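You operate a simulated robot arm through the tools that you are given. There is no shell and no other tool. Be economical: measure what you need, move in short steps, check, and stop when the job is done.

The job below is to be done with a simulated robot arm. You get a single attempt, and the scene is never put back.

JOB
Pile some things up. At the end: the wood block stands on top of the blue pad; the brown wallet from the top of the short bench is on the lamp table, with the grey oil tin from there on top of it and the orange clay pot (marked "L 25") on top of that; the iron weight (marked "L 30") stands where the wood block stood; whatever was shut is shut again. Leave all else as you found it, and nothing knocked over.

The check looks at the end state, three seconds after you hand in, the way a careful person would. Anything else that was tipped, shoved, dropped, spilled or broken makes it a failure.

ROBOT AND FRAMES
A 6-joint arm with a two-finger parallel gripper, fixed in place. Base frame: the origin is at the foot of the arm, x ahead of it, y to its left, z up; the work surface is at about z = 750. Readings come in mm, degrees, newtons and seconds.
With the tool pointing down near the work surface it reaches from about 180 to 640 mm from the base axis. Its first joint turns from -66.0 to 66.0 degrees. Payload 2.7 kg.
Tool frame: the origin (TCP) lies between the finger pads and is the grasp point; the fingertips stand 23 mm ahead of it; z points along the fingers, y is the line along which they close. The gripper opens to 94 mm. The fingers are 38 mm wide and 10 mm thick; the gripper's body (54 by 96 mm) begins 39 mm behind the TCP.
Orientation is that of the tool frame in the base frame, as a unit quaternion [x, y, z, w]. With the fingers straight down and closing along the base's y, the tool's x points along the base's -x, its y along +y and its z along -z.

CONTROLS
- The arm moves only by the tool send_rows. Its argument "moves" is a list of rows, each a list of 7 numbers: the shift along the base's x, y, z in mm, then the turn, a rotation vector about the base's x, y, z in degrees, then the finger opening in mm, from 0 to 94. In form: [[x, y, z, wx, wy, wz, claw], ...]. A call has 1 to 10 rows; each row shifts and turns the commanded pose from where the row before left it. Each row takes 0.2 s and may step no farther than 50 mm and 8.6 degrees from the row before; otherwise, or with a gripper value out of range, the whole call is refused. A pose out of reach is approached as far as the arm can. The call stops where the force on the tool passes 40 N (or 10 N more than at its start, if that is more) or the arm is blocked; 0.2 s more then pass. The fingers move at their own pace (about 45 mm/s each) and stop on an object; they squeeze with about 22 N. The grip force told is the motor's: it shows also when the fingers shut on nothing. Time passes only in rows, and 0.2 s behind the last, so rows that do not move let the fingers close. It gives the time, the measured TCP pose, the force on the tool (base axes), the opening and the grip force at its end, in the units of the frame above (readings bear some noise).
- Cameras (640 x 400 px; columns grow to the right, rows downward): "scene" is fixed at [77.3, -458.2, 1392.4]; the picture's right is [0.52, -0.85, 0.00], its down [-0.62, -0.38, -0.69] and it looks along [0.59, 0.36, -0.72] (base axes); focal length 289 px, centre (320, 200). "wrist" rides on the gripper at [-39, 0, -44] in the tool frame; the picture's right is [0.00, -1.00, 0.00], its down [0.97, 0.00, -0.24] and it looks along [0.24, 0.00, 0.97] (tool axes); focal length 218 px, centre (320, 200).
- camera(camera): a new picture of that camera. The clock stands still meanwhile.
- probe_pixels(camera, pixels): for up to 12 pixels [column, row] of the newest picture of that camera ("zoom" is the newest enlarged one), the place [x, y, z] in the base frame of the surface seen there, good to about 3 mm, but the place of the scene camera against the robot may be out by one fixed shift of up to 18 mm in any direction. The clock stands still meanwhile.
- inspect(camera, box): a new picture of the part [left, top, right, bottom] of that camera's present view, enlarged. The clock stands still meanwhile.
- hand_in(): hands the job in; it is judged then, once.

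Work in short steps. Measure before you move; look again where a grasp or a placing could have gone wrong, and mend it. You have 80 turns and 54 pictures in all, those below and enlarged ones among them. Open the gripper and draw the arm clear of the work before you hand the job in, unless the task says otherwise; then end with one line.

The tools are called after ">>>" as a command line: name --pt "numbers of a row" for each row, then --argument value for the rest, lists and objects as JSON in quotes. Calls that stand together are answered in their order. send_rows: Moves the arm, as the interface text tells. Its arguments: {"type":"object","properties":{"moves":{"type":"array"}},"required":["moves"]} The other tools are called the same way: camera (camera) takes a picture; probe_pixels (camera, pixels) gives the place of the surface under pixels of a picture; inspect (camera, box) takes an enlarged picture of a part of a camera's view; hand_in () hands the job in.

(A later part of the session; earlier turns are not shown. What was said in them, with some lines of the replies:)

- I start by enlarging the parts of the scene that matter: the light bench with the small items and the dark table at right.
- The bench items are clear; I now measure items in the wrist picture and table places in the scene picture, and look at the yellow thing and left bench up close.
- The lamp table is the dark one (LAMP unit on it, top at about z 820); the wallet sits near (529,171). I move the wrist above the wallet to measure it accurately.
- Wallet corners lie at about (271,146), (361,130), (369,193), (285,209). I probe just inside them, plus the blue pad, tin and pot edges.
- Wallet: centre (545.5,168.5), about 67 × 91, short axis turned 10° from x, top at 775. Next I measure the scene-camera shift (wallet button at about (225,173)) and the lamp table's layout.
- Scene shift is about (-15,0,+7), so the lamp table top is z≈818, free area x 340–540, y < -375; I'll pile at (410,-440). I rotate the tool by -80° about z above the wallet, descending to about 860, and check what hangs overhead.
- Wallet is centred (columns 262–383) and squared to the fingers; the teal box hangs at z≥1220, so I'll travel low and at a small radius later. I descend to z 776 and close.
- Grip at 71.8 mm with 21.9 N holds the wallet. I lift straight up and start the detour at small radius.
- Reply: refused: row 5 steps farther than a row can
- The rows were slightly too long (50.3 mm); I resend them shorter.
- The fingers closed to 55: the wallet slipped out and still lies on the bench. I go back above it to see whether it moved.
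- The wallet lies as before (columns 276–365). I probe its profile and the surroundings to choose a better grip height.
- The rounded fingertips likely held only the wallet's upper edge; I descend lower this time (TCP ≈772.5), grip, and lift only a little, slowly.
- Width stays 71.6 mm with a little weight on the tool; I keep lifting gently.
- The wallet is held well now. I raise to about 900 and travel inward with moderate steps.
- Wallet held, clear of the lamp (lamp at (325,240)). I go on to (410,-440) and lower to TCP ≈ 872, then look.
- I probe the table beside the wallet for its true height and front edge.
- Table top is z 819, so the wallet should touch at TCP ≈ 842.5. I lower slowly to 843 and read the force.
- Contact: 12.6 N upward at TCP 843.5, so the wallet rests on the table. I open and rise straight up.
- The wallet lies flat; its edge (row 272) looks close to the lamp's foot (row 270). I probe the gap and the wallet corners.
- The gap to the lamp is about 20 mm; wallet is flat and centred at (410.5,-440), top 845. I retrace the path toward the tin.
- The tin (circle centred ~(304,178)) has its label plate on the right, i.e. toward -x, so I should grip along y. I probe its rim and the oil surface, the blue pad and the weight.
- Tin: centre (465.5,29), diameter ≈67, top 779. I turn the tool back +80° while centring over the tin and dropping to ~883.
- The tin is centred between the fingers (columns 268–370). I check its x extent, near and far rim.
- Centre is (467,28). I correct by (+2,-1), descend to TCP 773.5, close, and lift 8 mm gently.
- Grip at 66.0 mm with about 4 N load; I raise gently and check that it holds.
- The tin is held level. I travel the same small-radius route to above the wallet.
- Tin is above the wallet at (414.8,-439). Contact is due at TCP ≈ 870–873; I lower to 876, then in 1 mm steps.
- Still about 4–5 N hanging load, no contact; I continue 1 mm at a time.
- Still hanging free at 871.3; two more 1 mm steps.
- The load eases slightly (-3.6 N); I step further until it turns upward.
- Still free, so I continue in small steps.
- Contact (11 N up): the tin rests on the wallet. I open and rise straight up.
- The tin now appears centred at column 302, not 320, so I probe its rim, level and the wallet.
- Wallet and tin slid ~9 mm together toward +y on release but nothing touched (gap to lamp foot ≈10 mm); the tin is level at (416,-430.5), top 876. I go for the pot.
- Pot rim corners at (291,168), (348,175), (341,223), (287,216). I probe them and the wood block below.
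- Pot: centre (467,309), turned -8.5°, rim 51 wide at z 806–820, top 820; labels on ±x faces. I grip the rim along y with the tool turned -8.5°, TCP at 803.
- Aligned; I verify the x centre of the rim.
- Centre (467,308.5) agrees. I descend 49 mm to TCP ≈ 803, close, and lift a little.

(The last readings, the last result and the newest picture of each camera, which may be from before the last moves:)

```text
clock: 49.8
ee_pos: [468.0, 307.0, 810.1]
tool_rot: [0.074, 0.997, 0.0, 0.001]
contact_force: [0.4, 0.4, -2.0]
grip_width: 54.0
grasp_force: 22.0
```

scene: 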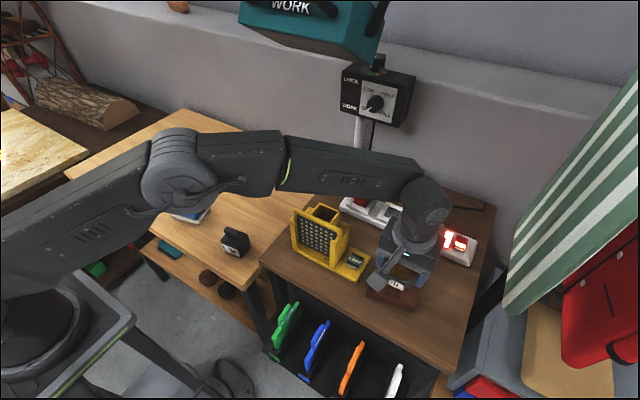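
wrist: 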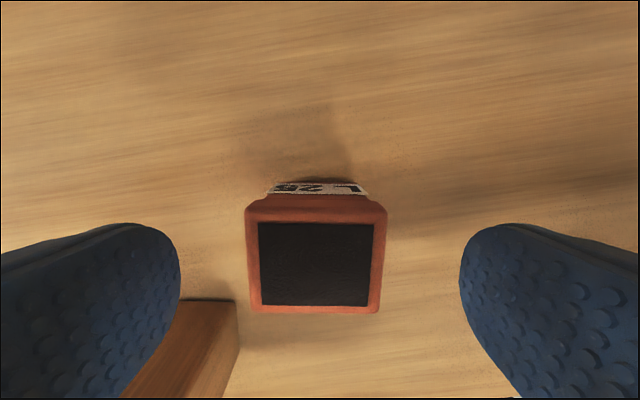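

Grip 54 mm, about 2 N of load. I lift gently toward 950 and look.

>>> send_rows --pt "0 0 6 0 0 0 35" --pt "0 0 9 0 0 0 35" --pt "0 0 13 0 0 0 35" --pt "0 0 17 0 0 0 35" --pt "0 0 22 0 0 0 35" --pt "0 0 25 0 0 0 35" --pt "0 0 25 0 0 0 35" --pt "0 0 23 0 0 0 35"

>>> camera --camera "wrist"

```text
clock: 51.6
ee_pos: [467.0, 307.1, 952.1]
tool_rot: [0.074, 0.997, 0.0, 0.0]
contact_force: [1.0, -0.2, -2.4]
grip_width: 53.9
grasp_force: 21.7
```

```text
19 pictures are left
```

wrist: 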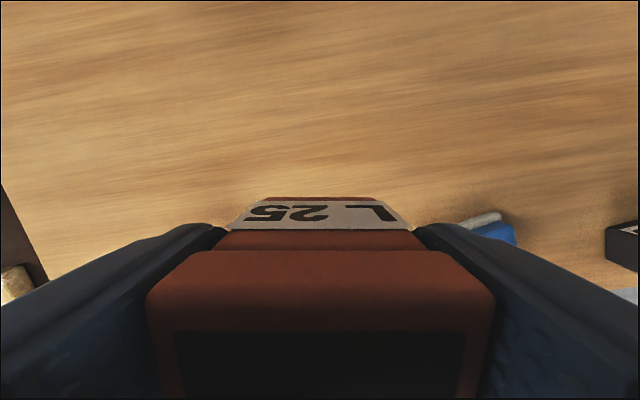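

Pot is held upright. I travel the same route at TCP ≈952.

>>> send_rows --pt "-10 -20 0 0 0 0 35" --pt "-18 -37 0 0 0 0 35" --pt "-19 -39 0 0 0 0 35" --pt "-19 -39 0 0 0 0 35" --pt "-19 -39 0 0 0 0 35" --pt "-19 -39 0 0 0 0 35" --pt "-19 -39 0 0 0 0 35" --pt "-19 -39 0 0 0 0 35" --pt "-19 -39 0 0 0 0 35" --pt "-19 -40 0 0 0 0 35"

>>> send_rows --pt "0 -40 0 0 0 0 35" --pt "0 -40 0 0 0 0 35" --pt "0 -40 0 0 0 0 35" --pt "0 -40 0 0 0 0 35" --pt "0 -40 0 0 0 0 35" --pt "0 -40 0 0 0 0 35" --pt "5 -30 0 0 0 0 35" --pt "18 -28 0 0 0 0 35" --pt "22 -22 0 0 0 0 35"

>>> send_rows --pt "25 -20 0 0 0 0 35" --pt "25 -15 0 0 0 0 35" --pt "22 -9 0 0 0 0 35" --pt "10 -5 0 0 0 0 35" --pt "0 0 0 0 0 0 35"

>>> camera --camera "wrist"

```text
clock: 53.8
ee_pos: [287.0, -63.5, 951.9]
tool_rot: [0.075, 0.997, 0.0, 0.0]
contact_force: [0.5, -0.7, -3.1]
grip_width: 53.8
grasp_force: 22.3
```

```text
clock: 55.8
ee_pos: [334.0, -382.8, 951.3]
tool_rot: [0.074, 0.997, 0.0, 0.001]
contact_force: [-1.1, 1.3, -2.4]
grip_width: 53.8
grasp_force: 22.3
```

```text
clock: 57.0
ee_pos: [413.8, -431.8, 950.5]
tool_rot: [0.075, 0.997, 0.001, 0.001]
contact_force: [-0.2, -0.8, -2.7]
grip_width: 54.2
grasp_force: 22.0
```

```text
18 pictures are left
```

wrist: 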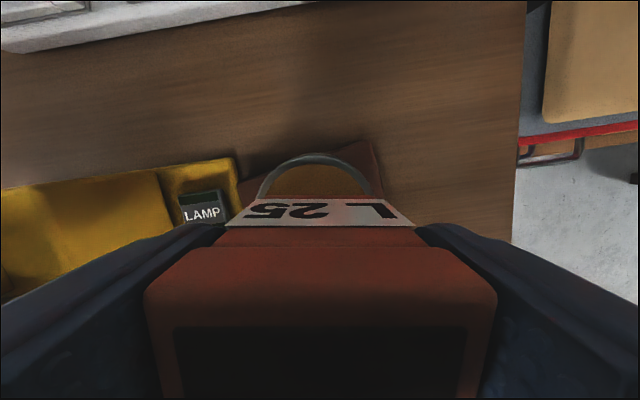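

Pot is above the tin. Contact is due at TCP ≈ 930; I shift +2 in x, lower to ~934, then by 1 mm steps.

>>> send_rows --pt "2 0 -6 0 0 0 35" --pt "0 0 -6 0 0 0 35" --pt "0 0 -4 0 0 0 35" --pt "0 0 -1.5 0 0 0 35"

>>> send_rows --pt "0 0 -1 0 0 0 35" --pt "0 0 -1 0 0 0 35"

>>> send_rows --pt "0 0 -0.8 0 0 0 35" --pt "0 0 0 0 0 0 35"

```text
clock: 58.0
ee_pos: [416.3, -431.5, 934.0]
tool_rot: [0.075, 0.997, 0.001, 0.002]
contact_force: [0.4, -1.0, -2.9]
grip_width: 53.8
grasp_force: 22.0
```

```text
clock: 58.6
ee_pos: [414.8, -432.6, 931.3]
tool_rot: [0.074, 0.997, 0.0, 0.001]
contact_force: [0.7, -0.5, -2.9]
grip_width: 53.5
grasp_force: 21.6
```

```text
clock: 59.2
ee_pos: [417.1, -431.9, 930.7]
tool_rot: [0.075, 0.997, 0.001, 0.0]
contact_force: [-0.4, -0.5, -2.3]
grip_width: 53.9
grasp_force: 22.1
```

No contact yet (-2.3 N); I continue in 0.8 mm steps.

>>> send_rows --pt "0 0 -0.8 0 0 0 35" --pt "0 0 0 0 0 0 35"

>>> send_rows --pt "0 0 -0.8 0 0 0 35" --pt "0 0 0 0 0 0 35"

```text
clock: 59.8
ee_pos: [417.5, -431.6, 930.8]
tool_rot: [0.074, 0.997, 0.001, 0.001]
contact_force: [0.1, 0.2, -1.8]
grip_width: 54.0
grasp_force: 21.7
```

```text
clock: 60.4
ee_pos: [416.6, -430.9, 929.5]
tool_rot: [0.074, 0.997, 0.0, 0.001]
contact_force: [-0.2, -0.2, -2.7]
grip_width: 53.9
grasp_force: 22.1
```

Still hanging; next small steps.

>>> send_rows --pt "0 0 -0.8 0 0 0 35" --pt "0 0 0 0 0 0 35"

>>> send_rows --pt "0 0 -0.8 0 0 0 35" --pt "0 0 0 0 0 0 35"

```text
clock: 61.0
ee_pos: [417.1, -430.7, 929.3]
tool_rot: [0.074, 0.997, 0.001, 0.001]
contact_force: [1.5, -0.9, -3.2]
grip_width: 53.7
grasp_force: 22.0
```

```text
clock: 61.6
ee_pos: [416.2, -431.7, 928.3]
tool_rot: [0.074, 0.997, 0.0, 0.0]
contact_force: [-0.3, 0.2, -0.5]
grip_width: 54.0
grasp_force: 21.7
```

Load falls to about zero: contact. I open in small increments so nothing is dragged, then rise.

>>> send_rows --pt "0 0 0 0 0 0 55" --pt "0 0 0 0 0 0 57" --pt "0 0 0 0 0 0 60" --pt "0 0 0 0 0 0 70" --pt "0 0 0 0 0 0 85" --pt "0 0 0 0 0 0 94" --pt "0 0 10 0 0 0 94" --pt "0 0 25 0 0 0 94" --pt "0 0 40 0 0 0 94"

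>>> camera --camera "wrist"

>>> inspect --camera "scene" --box '[340, 220, 460, 320]'

```text
clock: 63.6
ee_pos: [416.4, -431.8, 1003.7]
tool_rot: [0.073, 0.997, 0.001, 0.001]
contact_force: [-0.6, 0.1, -0.3]
grip_width: 94.2
grasp_force: 0.0
```

```text
17 pictures are left
```

wrist: 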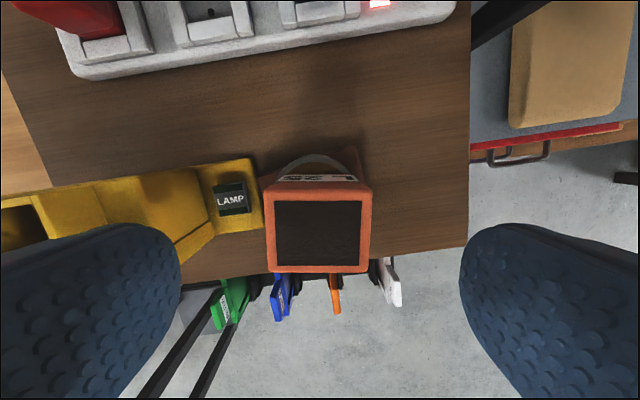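

```text
4.00 times, centred on (400, 270) of scene
```

zoom: 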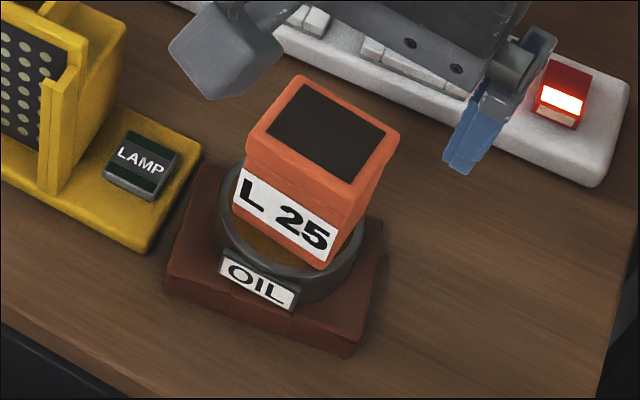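

The pile is upright and centred. I retrace the route toward the blue pad and look down at it.

>>> send_rows --pt "-32 27.5 0 0 0 8.5 94" --pt "-32 27.5 0 0 0 0 94" --pt "-32 27.5 0 0 0 0 94" --pt "-32 27.5 0 0 0 0 94" --pt "0 45 0 0 0 0 94" --pt "0 45 0 0 0 0 94" --pt "0 45 0 0 0 0 94" --pt "0 45 0 0 0 0 94" --pt "0 45 0 0 0 0 94" --pt "0 45 0 0 0 0 94"

>>> send_rows --pt "16 40 -10 0 0 0 94" --pt "16 40 -10 0 0 0 94" --pt "16 40 -10 0 0 0 94" --pt "20 40 -10 0 0 0 94" --pt "20 42 -10 0 0 0 94"

>>> camera --camera "wrist"

```text
clock: 65.8
ee_pos: [290.1, -52.3, 1002.8]
tool_rot: [0.0, 1.0, 0.001, 0.001]
contact_force: [-0.2, -0.1, -0.8]
grip_width: 94.0
grasp_force: 0.1
```

```text
clock: 67.0
ee_pos: [377.0, 150.8, 953.4]
tool_rot: [0.001, 1.0, 0.001, 0.001]
contact_force: [0.5, 0.0, 0.0]
grip_width: 93.7
grasp_force: 0.0
```

```text
15 pictures are left
```

wrist: 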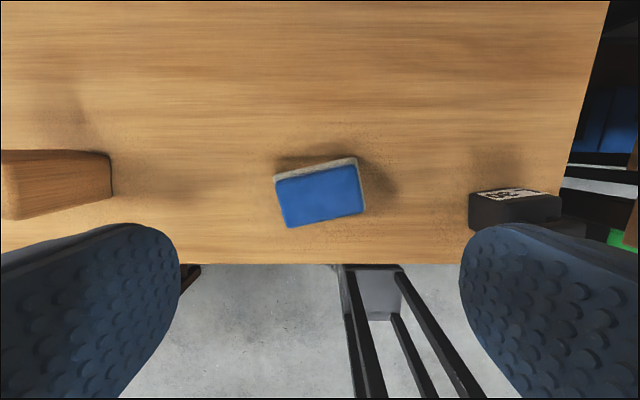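

Blue pad top corners at (276,182), (355,164), (362,212), (287,227). I probe it, plus the block's and weight's visible edges.

>>> probe_pixels --camera "wrist" --pixels '[[280, 184], [352, 168], [359, 209], [290, 223], [319, 196], [300, 200], [340, 190], [110, 156], [110, 198], [475, 196], [555, 196], [476, 222]]'

```text
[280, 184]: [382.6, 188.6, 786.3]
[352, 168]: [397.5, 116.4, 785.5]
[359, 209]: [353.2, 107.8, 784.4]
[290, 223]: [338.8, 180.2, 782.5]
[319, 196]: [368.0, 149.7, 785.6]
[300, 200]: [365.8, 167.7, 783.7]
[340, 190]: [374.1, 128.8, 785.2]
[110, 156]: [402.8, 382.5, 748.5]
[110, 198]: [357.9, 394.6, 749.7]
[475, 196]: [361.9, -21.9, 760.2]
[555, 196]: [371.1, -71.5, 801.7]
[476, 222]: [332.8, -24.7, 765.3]
```

Pad top: centre (368,148), z 784.5, ~77×48, turned ≈+11°. The block's foot edge suggests a turn of ≈-15°. I move above the block at about (388,410).

>>> send_rows --pt "2 43 0 0 0 0 94" --pt "2 43 0 0 0 0 94" --pt "2 43 0 0 0 0 94" --pt "2 43 0 0 0 0 94" --pt "2 43 0 0 0 -7 94" --pt "2 43 0 0 0 -8 94"

>>> camera --camera "wrist"

```text
clock: 68.4
ee_pos: [389.5, 409.0, 952.4]
tool_rot: [0.131, 0.991, 0.001, 0.001]
contact_force: [0.5, 0.1, -0.2]
grip_width: 94.1
grasp_force: 0.0
```

```text
14 pictures are left
```

wrist: 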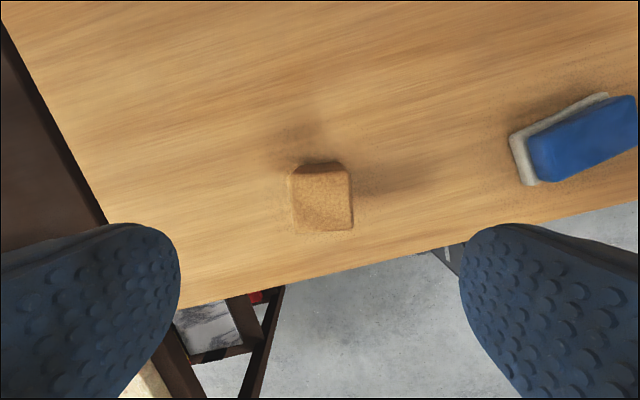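

>>> inspect --camera "wrist" --box '[260, 140, 380, 250]'

>>> probe_pixels --camera "wrist" --pixels '[[292, 177], [347, 175], [351, 226], [296, 229], [320, 200], [305, 163], [338, 163], [320, 168], [290, 200], [350, 200]]'

```text
3.64 times, centred on (320, 195) of wrist
```

zoom: 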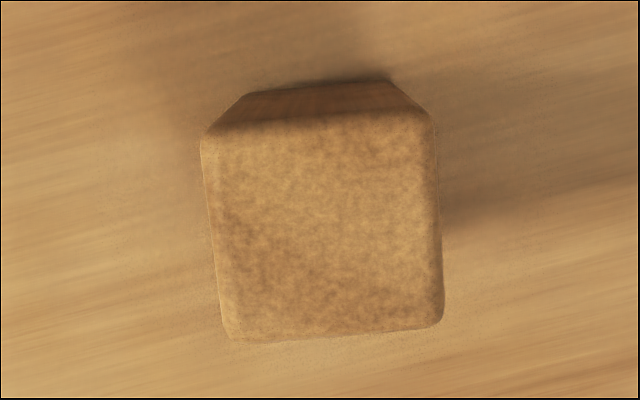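

```text
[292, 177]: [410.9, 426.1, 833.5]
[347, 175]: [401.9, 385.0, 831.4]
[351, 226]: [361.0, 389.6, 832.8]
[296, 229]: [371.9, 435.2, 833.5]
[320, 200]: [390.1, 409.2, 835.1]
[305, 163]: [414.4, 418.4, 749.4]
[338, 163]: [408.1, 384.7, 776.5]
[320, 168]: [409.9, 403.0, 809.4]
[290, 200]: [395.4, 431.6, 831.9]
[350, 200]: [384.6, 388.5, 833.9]
```

Block: centre (386.4,409), turned ≈-11°, ~46 square, top 834. I correct by (-1.6,-0.5) and +3.5° and descend to TCP 808, then grip.

>>> send_rows --pt "-1.6 -0.5 -40 0 0 3.5 94" --pt "0 0 -40 0 0 0 94" --pt "0 0 -40 0 0 0 94" --pt "0 0 -24 0 0 0 94" --pt "0 0 0 0 0 0 60" --pt "0 0 0 0 0 0 35" --pt "0 0 0 0 0 0 30" --pt "0 0 0 0 0 0 30" --pt "0 0 0 0 0 0 30"

```text
clock: 70.4
ee_pos: [387.4, 408.8, 810.6]
tool_rot: [0.1, 0.995, 0.0, 0.0]
contact_force: [-0.1, 0.2, -0.2]
grip_width: 49.8
grasp_force: 22.2
```

Grip 49.8 mm at 22 N; I lift gently about 60 mm.

>>> send_rows --pt "0 0 3 0 0 0 30" --pt "0 0 5 0 0 0 30" --pt "0 0 8 0 0 0 30" --pt "0 0 12 0 0 0 30" --pt "0 0 16 0 0 0 30" --pt "0 0 18 0 0 0 30"

>>> camera --camera "wrist"

```text
clock: 71.8
ee_pos: [386.1, 407.4, 871.1]
tool_rot: [0.1, 0.995, 0.0, 0.0]
contact_force: [0.1, 0.1, -1.4]
grip_width: 49.9
grasp_force: 22.2
```

```text
12 pictures are left
```

wrist: 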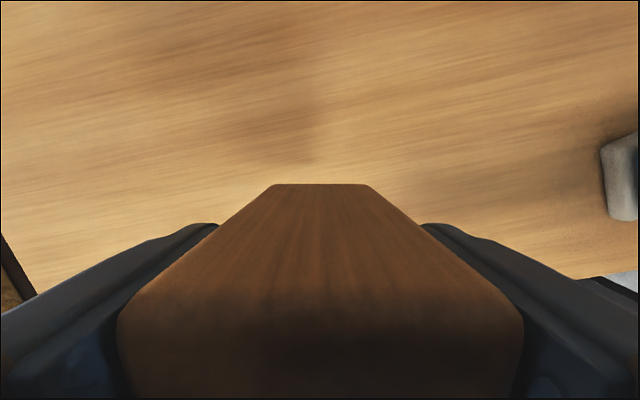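

Block is held upright. I carry it to above the pad centre (368,148), turning +22° to match the pad.

>>> send_rows --pt "-1 -20 3 0 0 0 30" --pt "-2.4 -33 0 0 0 0 30" --pt "-3 -36 0 0 0 5.5 30" --pt "-3 -36 0 0 0 5.5 30" --pt "-3 -36 0 0 0 5.5 30" --pt "-3 -36 0 0 0 5.5 30" --pt "-2 -35 0 0 0 0 30" --pt "-1 -28.5 0 0 0 0 30" --pt "0 0 0 0 0 0 30"

>>> camera --camera "wrist"

```text
clock: 73.8
ee_pos: [367.3, 147.1, 873.5]
tool_rot: [-0.092, 0.996, 0.001, 0.001]
contact_force: [-0.2, 0.5, -1.7]
grip_width: 49.7
grasp_force: 22.0
```

```text
11 pictures are left
```

wrist: 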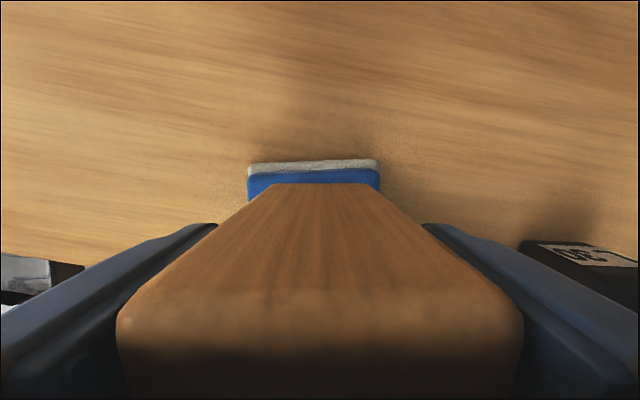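

The block is centred and square over the pad (pad 248–380, block foot 272–367). Contact is due at TCP ≈ 844; I lower to 847, then step.

>>> send_rows --pt "0 0 -10 0 0 0 30" --pt "0 0 -10 0 0 0 30" --pt "0 0 -5 0 0 0 30" --pt "0 0 -2 0 0 0 30"

>>> send_rows --pt "0 0 -1 0 0 0 30" --pt "0 0 0 0 0 0 30"

>>> send_rows --pt "0 0 -1 0 0 0 30" --pt "0 0 0 0 0 0 30"

```text
clock: 74.8
ee_pos: [368.7, 146.4, 845.7]
tool_rot: [-0.092, 0.996, 0.0, 0.001]
contact_force: [-1.3, -2.1, 2.5]
grip_width: 50.1
grasp_force: 21.9
```

```text
clock: 75.4
ee_pos: [368.0, 146.5, 846.6]
tool_rot: [-0.091, 0.996, 0.001, 0.001]
contact_force: [-1.5, -1.2, 13.9]
grip_width: 49.6
grasp_force: 21.9
```

```text
clock: 76.0
ee_pos: [369.3, 147.4, 845.7]
tool_rot: [-0.091, 0.996, 0.002, 0.003]
contact_force: [-0.5, -4.0, 20.1]
grip_width: 50.0
grasp_force: 22.0
```

Contact was already made at ~846 (now 20 N); I relieve 1.8 mm, then open in steps and rise.

>>> send_rows --pt "0 0 1.8 0 0 0 30" --pt "0 0 0 0 0 0 50" --pt "0 0 0 0 0 0 53" --pt "0 0 0 0 0 0 58" --pt "0 0 0 0 0 0 72" --pt "0 0 0 0 0 0 94" --pt "0 0 0 0 0 0 94" --pt "0 0 15 0 0 0 94" --pt "0 0 40 0 0 0 94" --pt "0 0 40 0 0 0 94"

>>> inspect --camera "scene" --box '[140, 140, 270, 270]'

```text
clock: 78.2
ee_pos: [369.1, 145.1, 942.8]
tool_rot: [-0.091, 0.996, 0.0, 0.001]
contact_force: [0.1, 0.3, 0.2]
grip_width: 93.8
grasp_force: 0.1
```

```text
3.08 times, centred on (205, 205) of scene
```

zoom: 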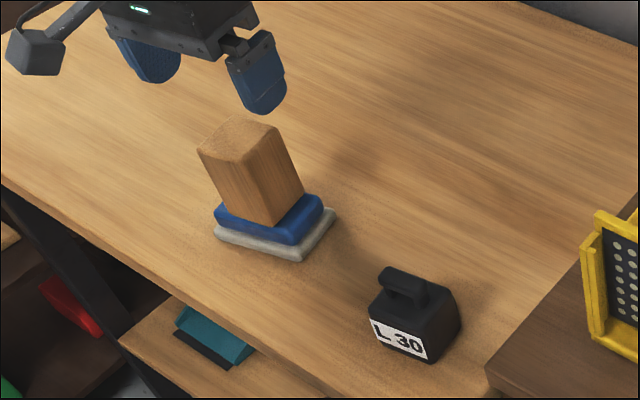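

The block stands on the pad. Next I go above the iron weight near (355,-45) to measure it.

>>> send_rows --pt "0 -40 0 0 0 0 94" --pt "0 -40 0 0 0 0 94" --pt "-4 -40 0 0 0 0 94" --pt "-5 -40 -10 0 0 0 94" --pt "-5 -32 -10 0 0 0 94"

>>> camera --camera "wrist"

```text
clock: 79.4
ee_pos: [355.2, -46.5, 921.8]
tool_rot: [-0.091, 0.996, 0.0, 0.003]
contact_force: [0.7, 0.4, 0.2]
grip_width: 94.2
grasp_force: 0.0
```

```text
9 pictures are left
```

wrist: 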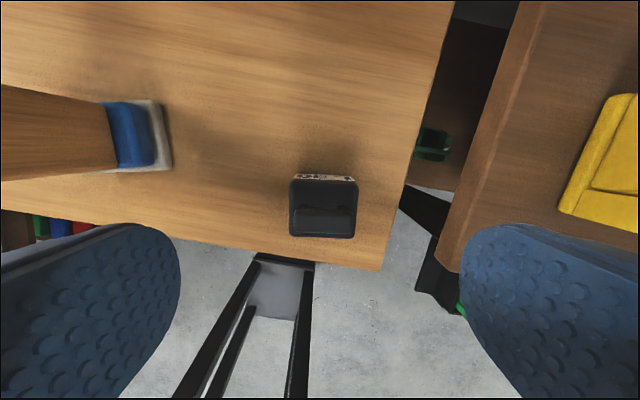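

>>> inspect --camera "wrist" --box '[260, 150, 390, 250]'

>>> probe_pixels --camera "wrist" --pixels '[[293, 185], [354, 185], [352, 232], [292, 232], [322, 215], [322, 195], [303, 210], [345, 210], [303, 225], [322, 233], [310, 177], [345, 177]]'

```text
4.00 times, centred on (325, 200) of wrist
```

zoom: 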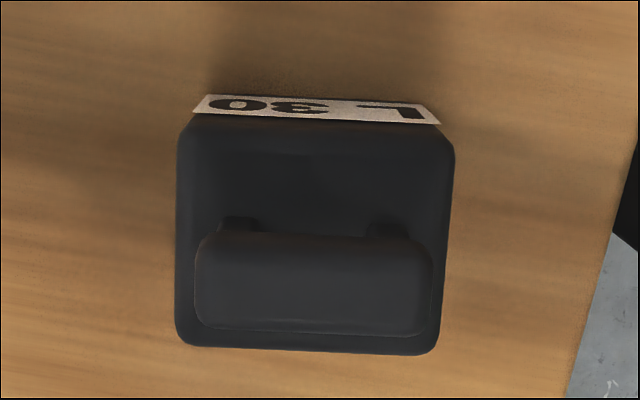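

```text
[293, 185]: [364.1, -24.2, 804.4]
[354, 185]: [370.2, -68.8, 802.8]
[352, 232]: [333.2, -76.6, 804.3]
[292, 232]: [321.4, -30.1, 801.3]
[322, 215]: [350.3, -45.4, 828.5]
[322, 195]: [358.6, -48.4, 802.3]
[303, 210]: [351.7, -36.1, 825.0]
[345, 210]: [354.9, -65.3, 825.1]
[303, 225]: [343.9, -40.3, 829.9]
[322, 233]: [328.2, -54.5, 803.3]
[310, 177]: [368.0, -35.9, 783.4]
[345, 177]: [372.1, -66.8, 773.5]
```

Weight: body centre (347,-50), ~49 wide, top 803, handle top 829, turned ≈+8°. I shift (-8,-3), turn -2.5°, descend to TCP 796 and grip the body's plain y-faces.

>>> send_rows --pt "-8 -3 -35 0 0 -2.5 94" --pt "0 0 -35 0 0 0 94" --pt "0 0 -35 0 0 0 94" --pt "0 0 -20.5 0 0 0 94" --pt "0 0 0 0 0 0 70" --pt "0 0 0 0 0 0 50" --pt "0 0 0 0 0 0 30" --pt "0 0 0 0 0 0 30" --pt "0 0 0 0 0 0 30"

>>> send_rows --pt "0 0 2 0 0 0 30" --pt "0 0 2 0 0 0 30" --pt "0 0 2 0 0 0 30" --pt "0 0 3 0 0 0 30"

>>> inspect --camera "scene" --box '[180, 190, 290, 280]'

```text
clock: 81.4
ee_pos: [345.8, -49.0, 794.4]
tool_rot: [-0.07, 0.998, 0.001, 0.001]
contact_force: [1.7, 0.4, -0.1]
grip_width: 53.6
grasp_force: 22.5
```

```text
clock: 82.4
ee_pos: [347.1, -47.4, 805.0]
tool_rot: [-0.069, 0.998, 0.001, 0.001]
contact_force: [0.1, -0.6, -5.2]
grip_width: 53.7
grasp_force: 21.7
```

```text
4.44 times, centred on (235, 235) of scene
```

zoom: 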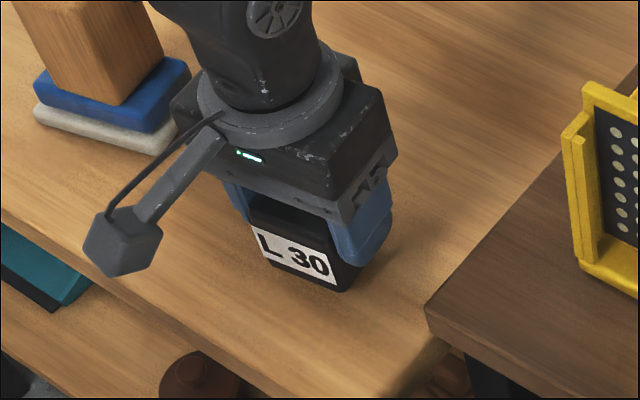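

Held with ~5 N load. I lift gently to TCP ≈900 before going around the block through x≈480.

>>> send_rows --pt "0 0 5 0 0 0 30" --pt "0 0 8 0 0 0 30" --pt "0 0 12 0 0 0 30" --pt "0 0 15 0 0 0 30" --pt "0 0 18 0 0 0 30" --pt "0 0 20 0 0 0 30" --pt "0 0 18 0 0 0 30"

>>> send_rows --pt "12 10 0 0 0 0 30" --pt "22 20 0 0 0 0 30" --pt "25 25 0 0 0 0 30" --pt "25 28 0 0 0 0 30" --pt "25 28 0 0 0 0 30" --pt "20 32 0 0 0 0 30" --pt "4 36 0 0 0 0 30" --pt "0 38 0 0 0 0 30" --pt "0 38 0 0 0 0 30" --pt "-5 36 0 0 0 0 30"

```text
clock: 84.0
ee_pos: [346.7, -47.8, 899.3]
tool_rot: [-0.07, 0.998, 0.001, 0.001]
contact_force: [1.6, -0.6, -5.8]
grip_width: 54.0
grasp_force: 22.5
```

```text
clock: 86.2
ee_pos: [474.7, 243.8, 901.0]
tool_rot: [-0.071, 0.997, -0.001, -0.001]
contact_force: [0.6, 0.4, -5.4]
grip_width: 54.1
grasp_force: 22.1
```

Held at 54 mm. I go on to the block's old place (386.4,409), turning about -19° to match its old orientation.

>>> send_rows --pt "-12 30 0 0 0 -4 30" --pt "-18 32 0 0 0 -5 30" --pt "-18 32 0 0 0 -5 30" --pt "-18 32 0 0 0 -5 30" --pt "-14 25 0 0 0 0 30" --pt "-8.3 14.5 -10 0 0 0 30" --pt "0 0 -15 0 0 0 30" --pt "0 0 -15 0 0 0 30"

>>> send_rows --pt "0 0 0 0 0 0 30"

>>> camera --camera "wrist"

```text
clock: 88.0
ee_pos: [386.6, 408.3, 858.7]
tool_rot: [0.095, 0.995, 0.0, 0.001]
contact_force: [0.2, -0.4, -5.5]
grip_width: 54.0
grasp_force: 22.0
```

```text
clock: 88.4
ee_pos: [385.2, 408.8, 858.3]
tool_rot: [0.095, 0.995, 0.0, 0.001]
contact_force: [-0.3, -0.9, -7.6]
grip_width: 54.1
grasp_force: 21.5
```

```text
6 pictures are left
```

wrist: 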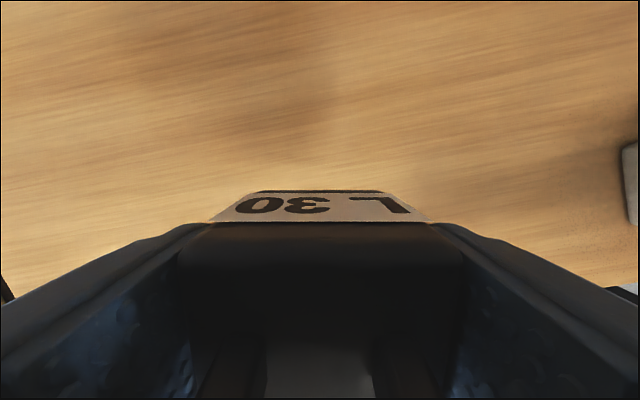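

Well placed above the spot. Contact is due at TCP ≈ 795.5; I lower to ~798.5 and then in small steps.

>>> send_rows --pt "0 0 -20 0 0 0 30" --pt "0 0 -20 0 0 0 30" --pt "0 0 -12 0 0 0 30" --pt "0 0 -6 0 0 0 30" --pt "0 0 -2 0 0 0 30"

>>> send_rows --pt "0 0 -1.2 0 0 0 30" --pt "0 0 0 0 0 0 30"

>>> send_rows --pt "0 0 -0.8 0 0 0 30" --pt "0 0 0 0 0 0 30"

```text
clock: 89.6
ee_pos: [386.8, 408.1, 801.8]
tool_rot: [0.096, 0.995, 0.001, 0.001]
contact_force: [-0.8, -0.2, -5.1]
grip_width: 53.7
grasp_force: 22.0
```

```text
clock: 90.2
ee_pos: [386.1, 407.8, 799.6]
tool_rot: [0.095, 0.995, -0.001, 0.0]
contact_force: [-0.7, 0.3, -5.9]
grip_width: 53.7
grasp_force: 22.2
```

```text
clock: 90.8
ee_pos: [386.5, 406.9, 798.5]
tool_rot: [0.096, 0.995, -0.001, 0.001]
contact_force: [-0.4, -0.2, -6.3]
grip_width: 53.8
grasp_force: 21.9
```

Not yet down (-6 N); further steps.

>>> send_rows --pt "0 0 -1 0 0 0 30" --pt "0 0 0 0 0 0 30"

>>> send_rows --pt "0 0 -0.8 0 0 0 30" --pt "0 0 0 0 0 0 30"

```text
clock: 91.4
ee_pos: [386.1, 408.2, 798.7]
tool_rot: [0.096, 0.995, 0.0, 0.0]
contact_force: [0.3, -0.3, -6.2]
grip_width: 53.8
grasp_force: 22.4
```

```text
clock: 92.0
ee_pos: [385.5, 408.7, 796.9]
tool_rot: [0.096, 0.995, -0.001, 0.001]
contact_force: [-0.4, 0.3, -5.3]
grip_width: 53.9
grasp_force: 21.4
```

Continuing in 0.8 mm steps.

>>> send_rows --pt "0 0 -0.8 0 0 0 30" --pt "0 0 0 0 0 0 30"

>>> send_rows --pt "0 0 -0.8 0 0 0 30" --pt "0 0 0 0 0 0 30"

```text
clock: 92.6
ee_pos: [386.6, 408.3, 795.6]
tool_rot: [0.096, 0.995, 0.0, 0.001]
contact_force: [-0.6, 0.6, -6.7]
grip_width: 54.0
grasp_force: 22.1
```

```text
clock: 93.2
ee_pos: [386.5, 408.5, 794.2]
tool_rot: [0.096, 0.995, 0.0, 0.0]
contact_force: [0.5, 0.4, -6.2]
grip_width: 53.9
grasp_force: 22.2
```

Still carrying -6 N; a little lower.

>>> send_rows --pt "0 0 -0.8 0 0 0 30" --pt "0 0 0 0 0 0 30"

>>> send_rows --pt "0 0 -0.8 0 0 0 30" --pt "0 0 0 0 0 0 30"

```text
clock: 93.8
ee_pos: [385.9, 408.3, 793.7]
tool_rot: [0.096, 0.995, 0.0, 0.0]
contact_force: [-0.4, 0.7, -4.8]
grip_width: 54.1
grasp_force: 22.4
```

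```text
clock: 94.4
ee_pos: [385.7, 408.3, 793.5]
tool_rot: [0.096, 0.995, 0.0, 0.001]
contact_force: [-1.4, -2.6, 3.8]
grip_width: 53.7
grasp_force: 22.0
```

Contact (+3.8 N): the weight stands. I open gradually and rise.

>>> send_rows --pt "0 0 0.3 0 0 0 54" --pt "0 0 0 0 0 0 57" --pt "0 0 0 0 0 0 62" --pt "0 0 0 0 0 0 75" --pt "0 0 0 0 0 0 94" --pt "0 0 0 0 0 0 94" --pt "0 0 15 0 0 0 94" --pt "0 0 40 0 0 0 94" --pt "0 0 45 0 0 0 94" --pt "0 0 45 0 0 0 94"

>>> camera --camera "wrist"

```text
clock: 96.6
ee_pos: [387.1, 407.4, 941.3]
tool_rot: [0.096, 0.995, 0.001, 0.001]
contact_force: [0.6, -0.1, -0.3]
grip_width: 93.8
grasp_force: 0.1
```

```text
5 pictures are left
```

wrist: 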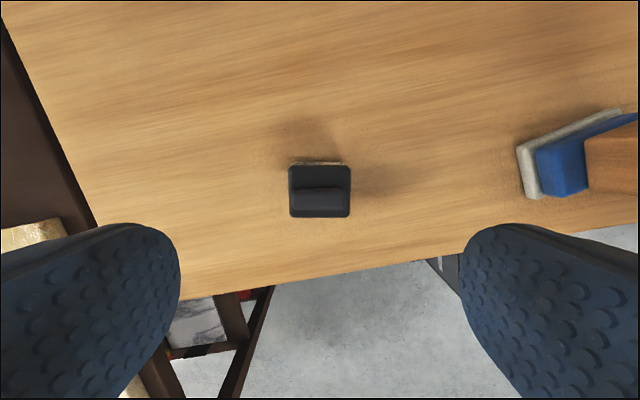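

The weight stands upright in the block's old place. I draw the arm up and inward to the start region and take a final look at everything.

>>> send_rows --pt "0 -20 40 0 0 0 94" --pt "0 -30 38 0 0 0 94" --pt "0 -35 30 0 0 0 94" --pt "0 -30 8 0 0 0 94"

>>> camera --camera "scene"

>>> inspect --camera "scene" --box '[330, 220, 470, 320]'

>>> inspect --camera "scene" --box '[90, 130, 290, 290]'

```text
clock: 97.6
ee_pos: [387.0, 293.2, 1057.7]
tool_rot: [0.096, 0.995, 0.001, 0.001]
contact_force: [-0.6, 0.2, 0.4]
grip_width: 93.9
grasp_force: 0.1
```

```text
4 pictures are left
```

scene: 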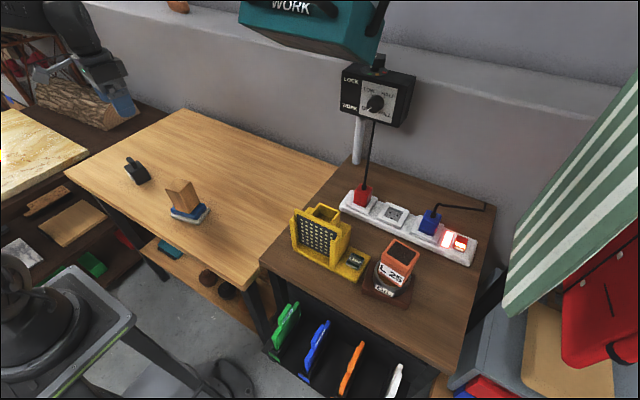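

```text
4.00 times, centred on (400, 270) of scene
```

zoom: 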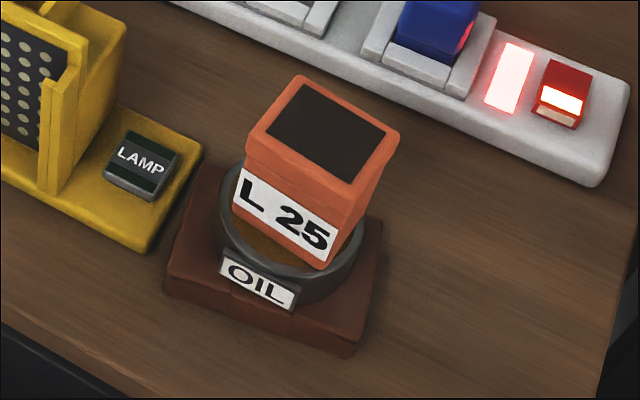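

```text
2.50 times, centred on (190, 210) of scene
```

zoom: 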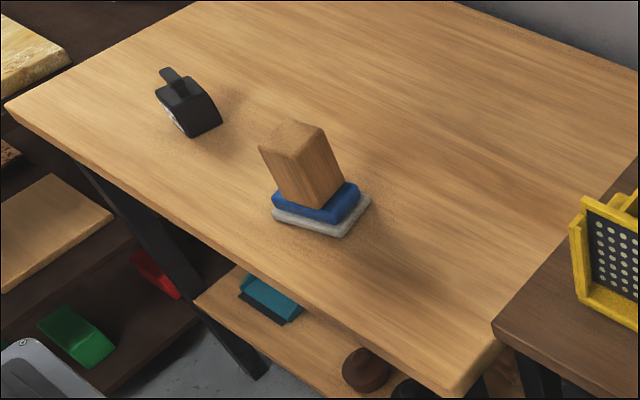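

Everything stands as asked: the block is on the pad, the weight is in the block's old place, and the wallet, tin and pot are piled on the lamp table. The rest looks unchanged, so I hand in.

>>> hand_in

```text
The job is handed in.
```

I handed the job in with everything placed as asked: the wood block is on the blue pad, the iron weight is where the block stood, and the wallet, oil tin and clay pot are piled on the lamp table. I found nothing shut that had to be opened, and nothing was knocked over.
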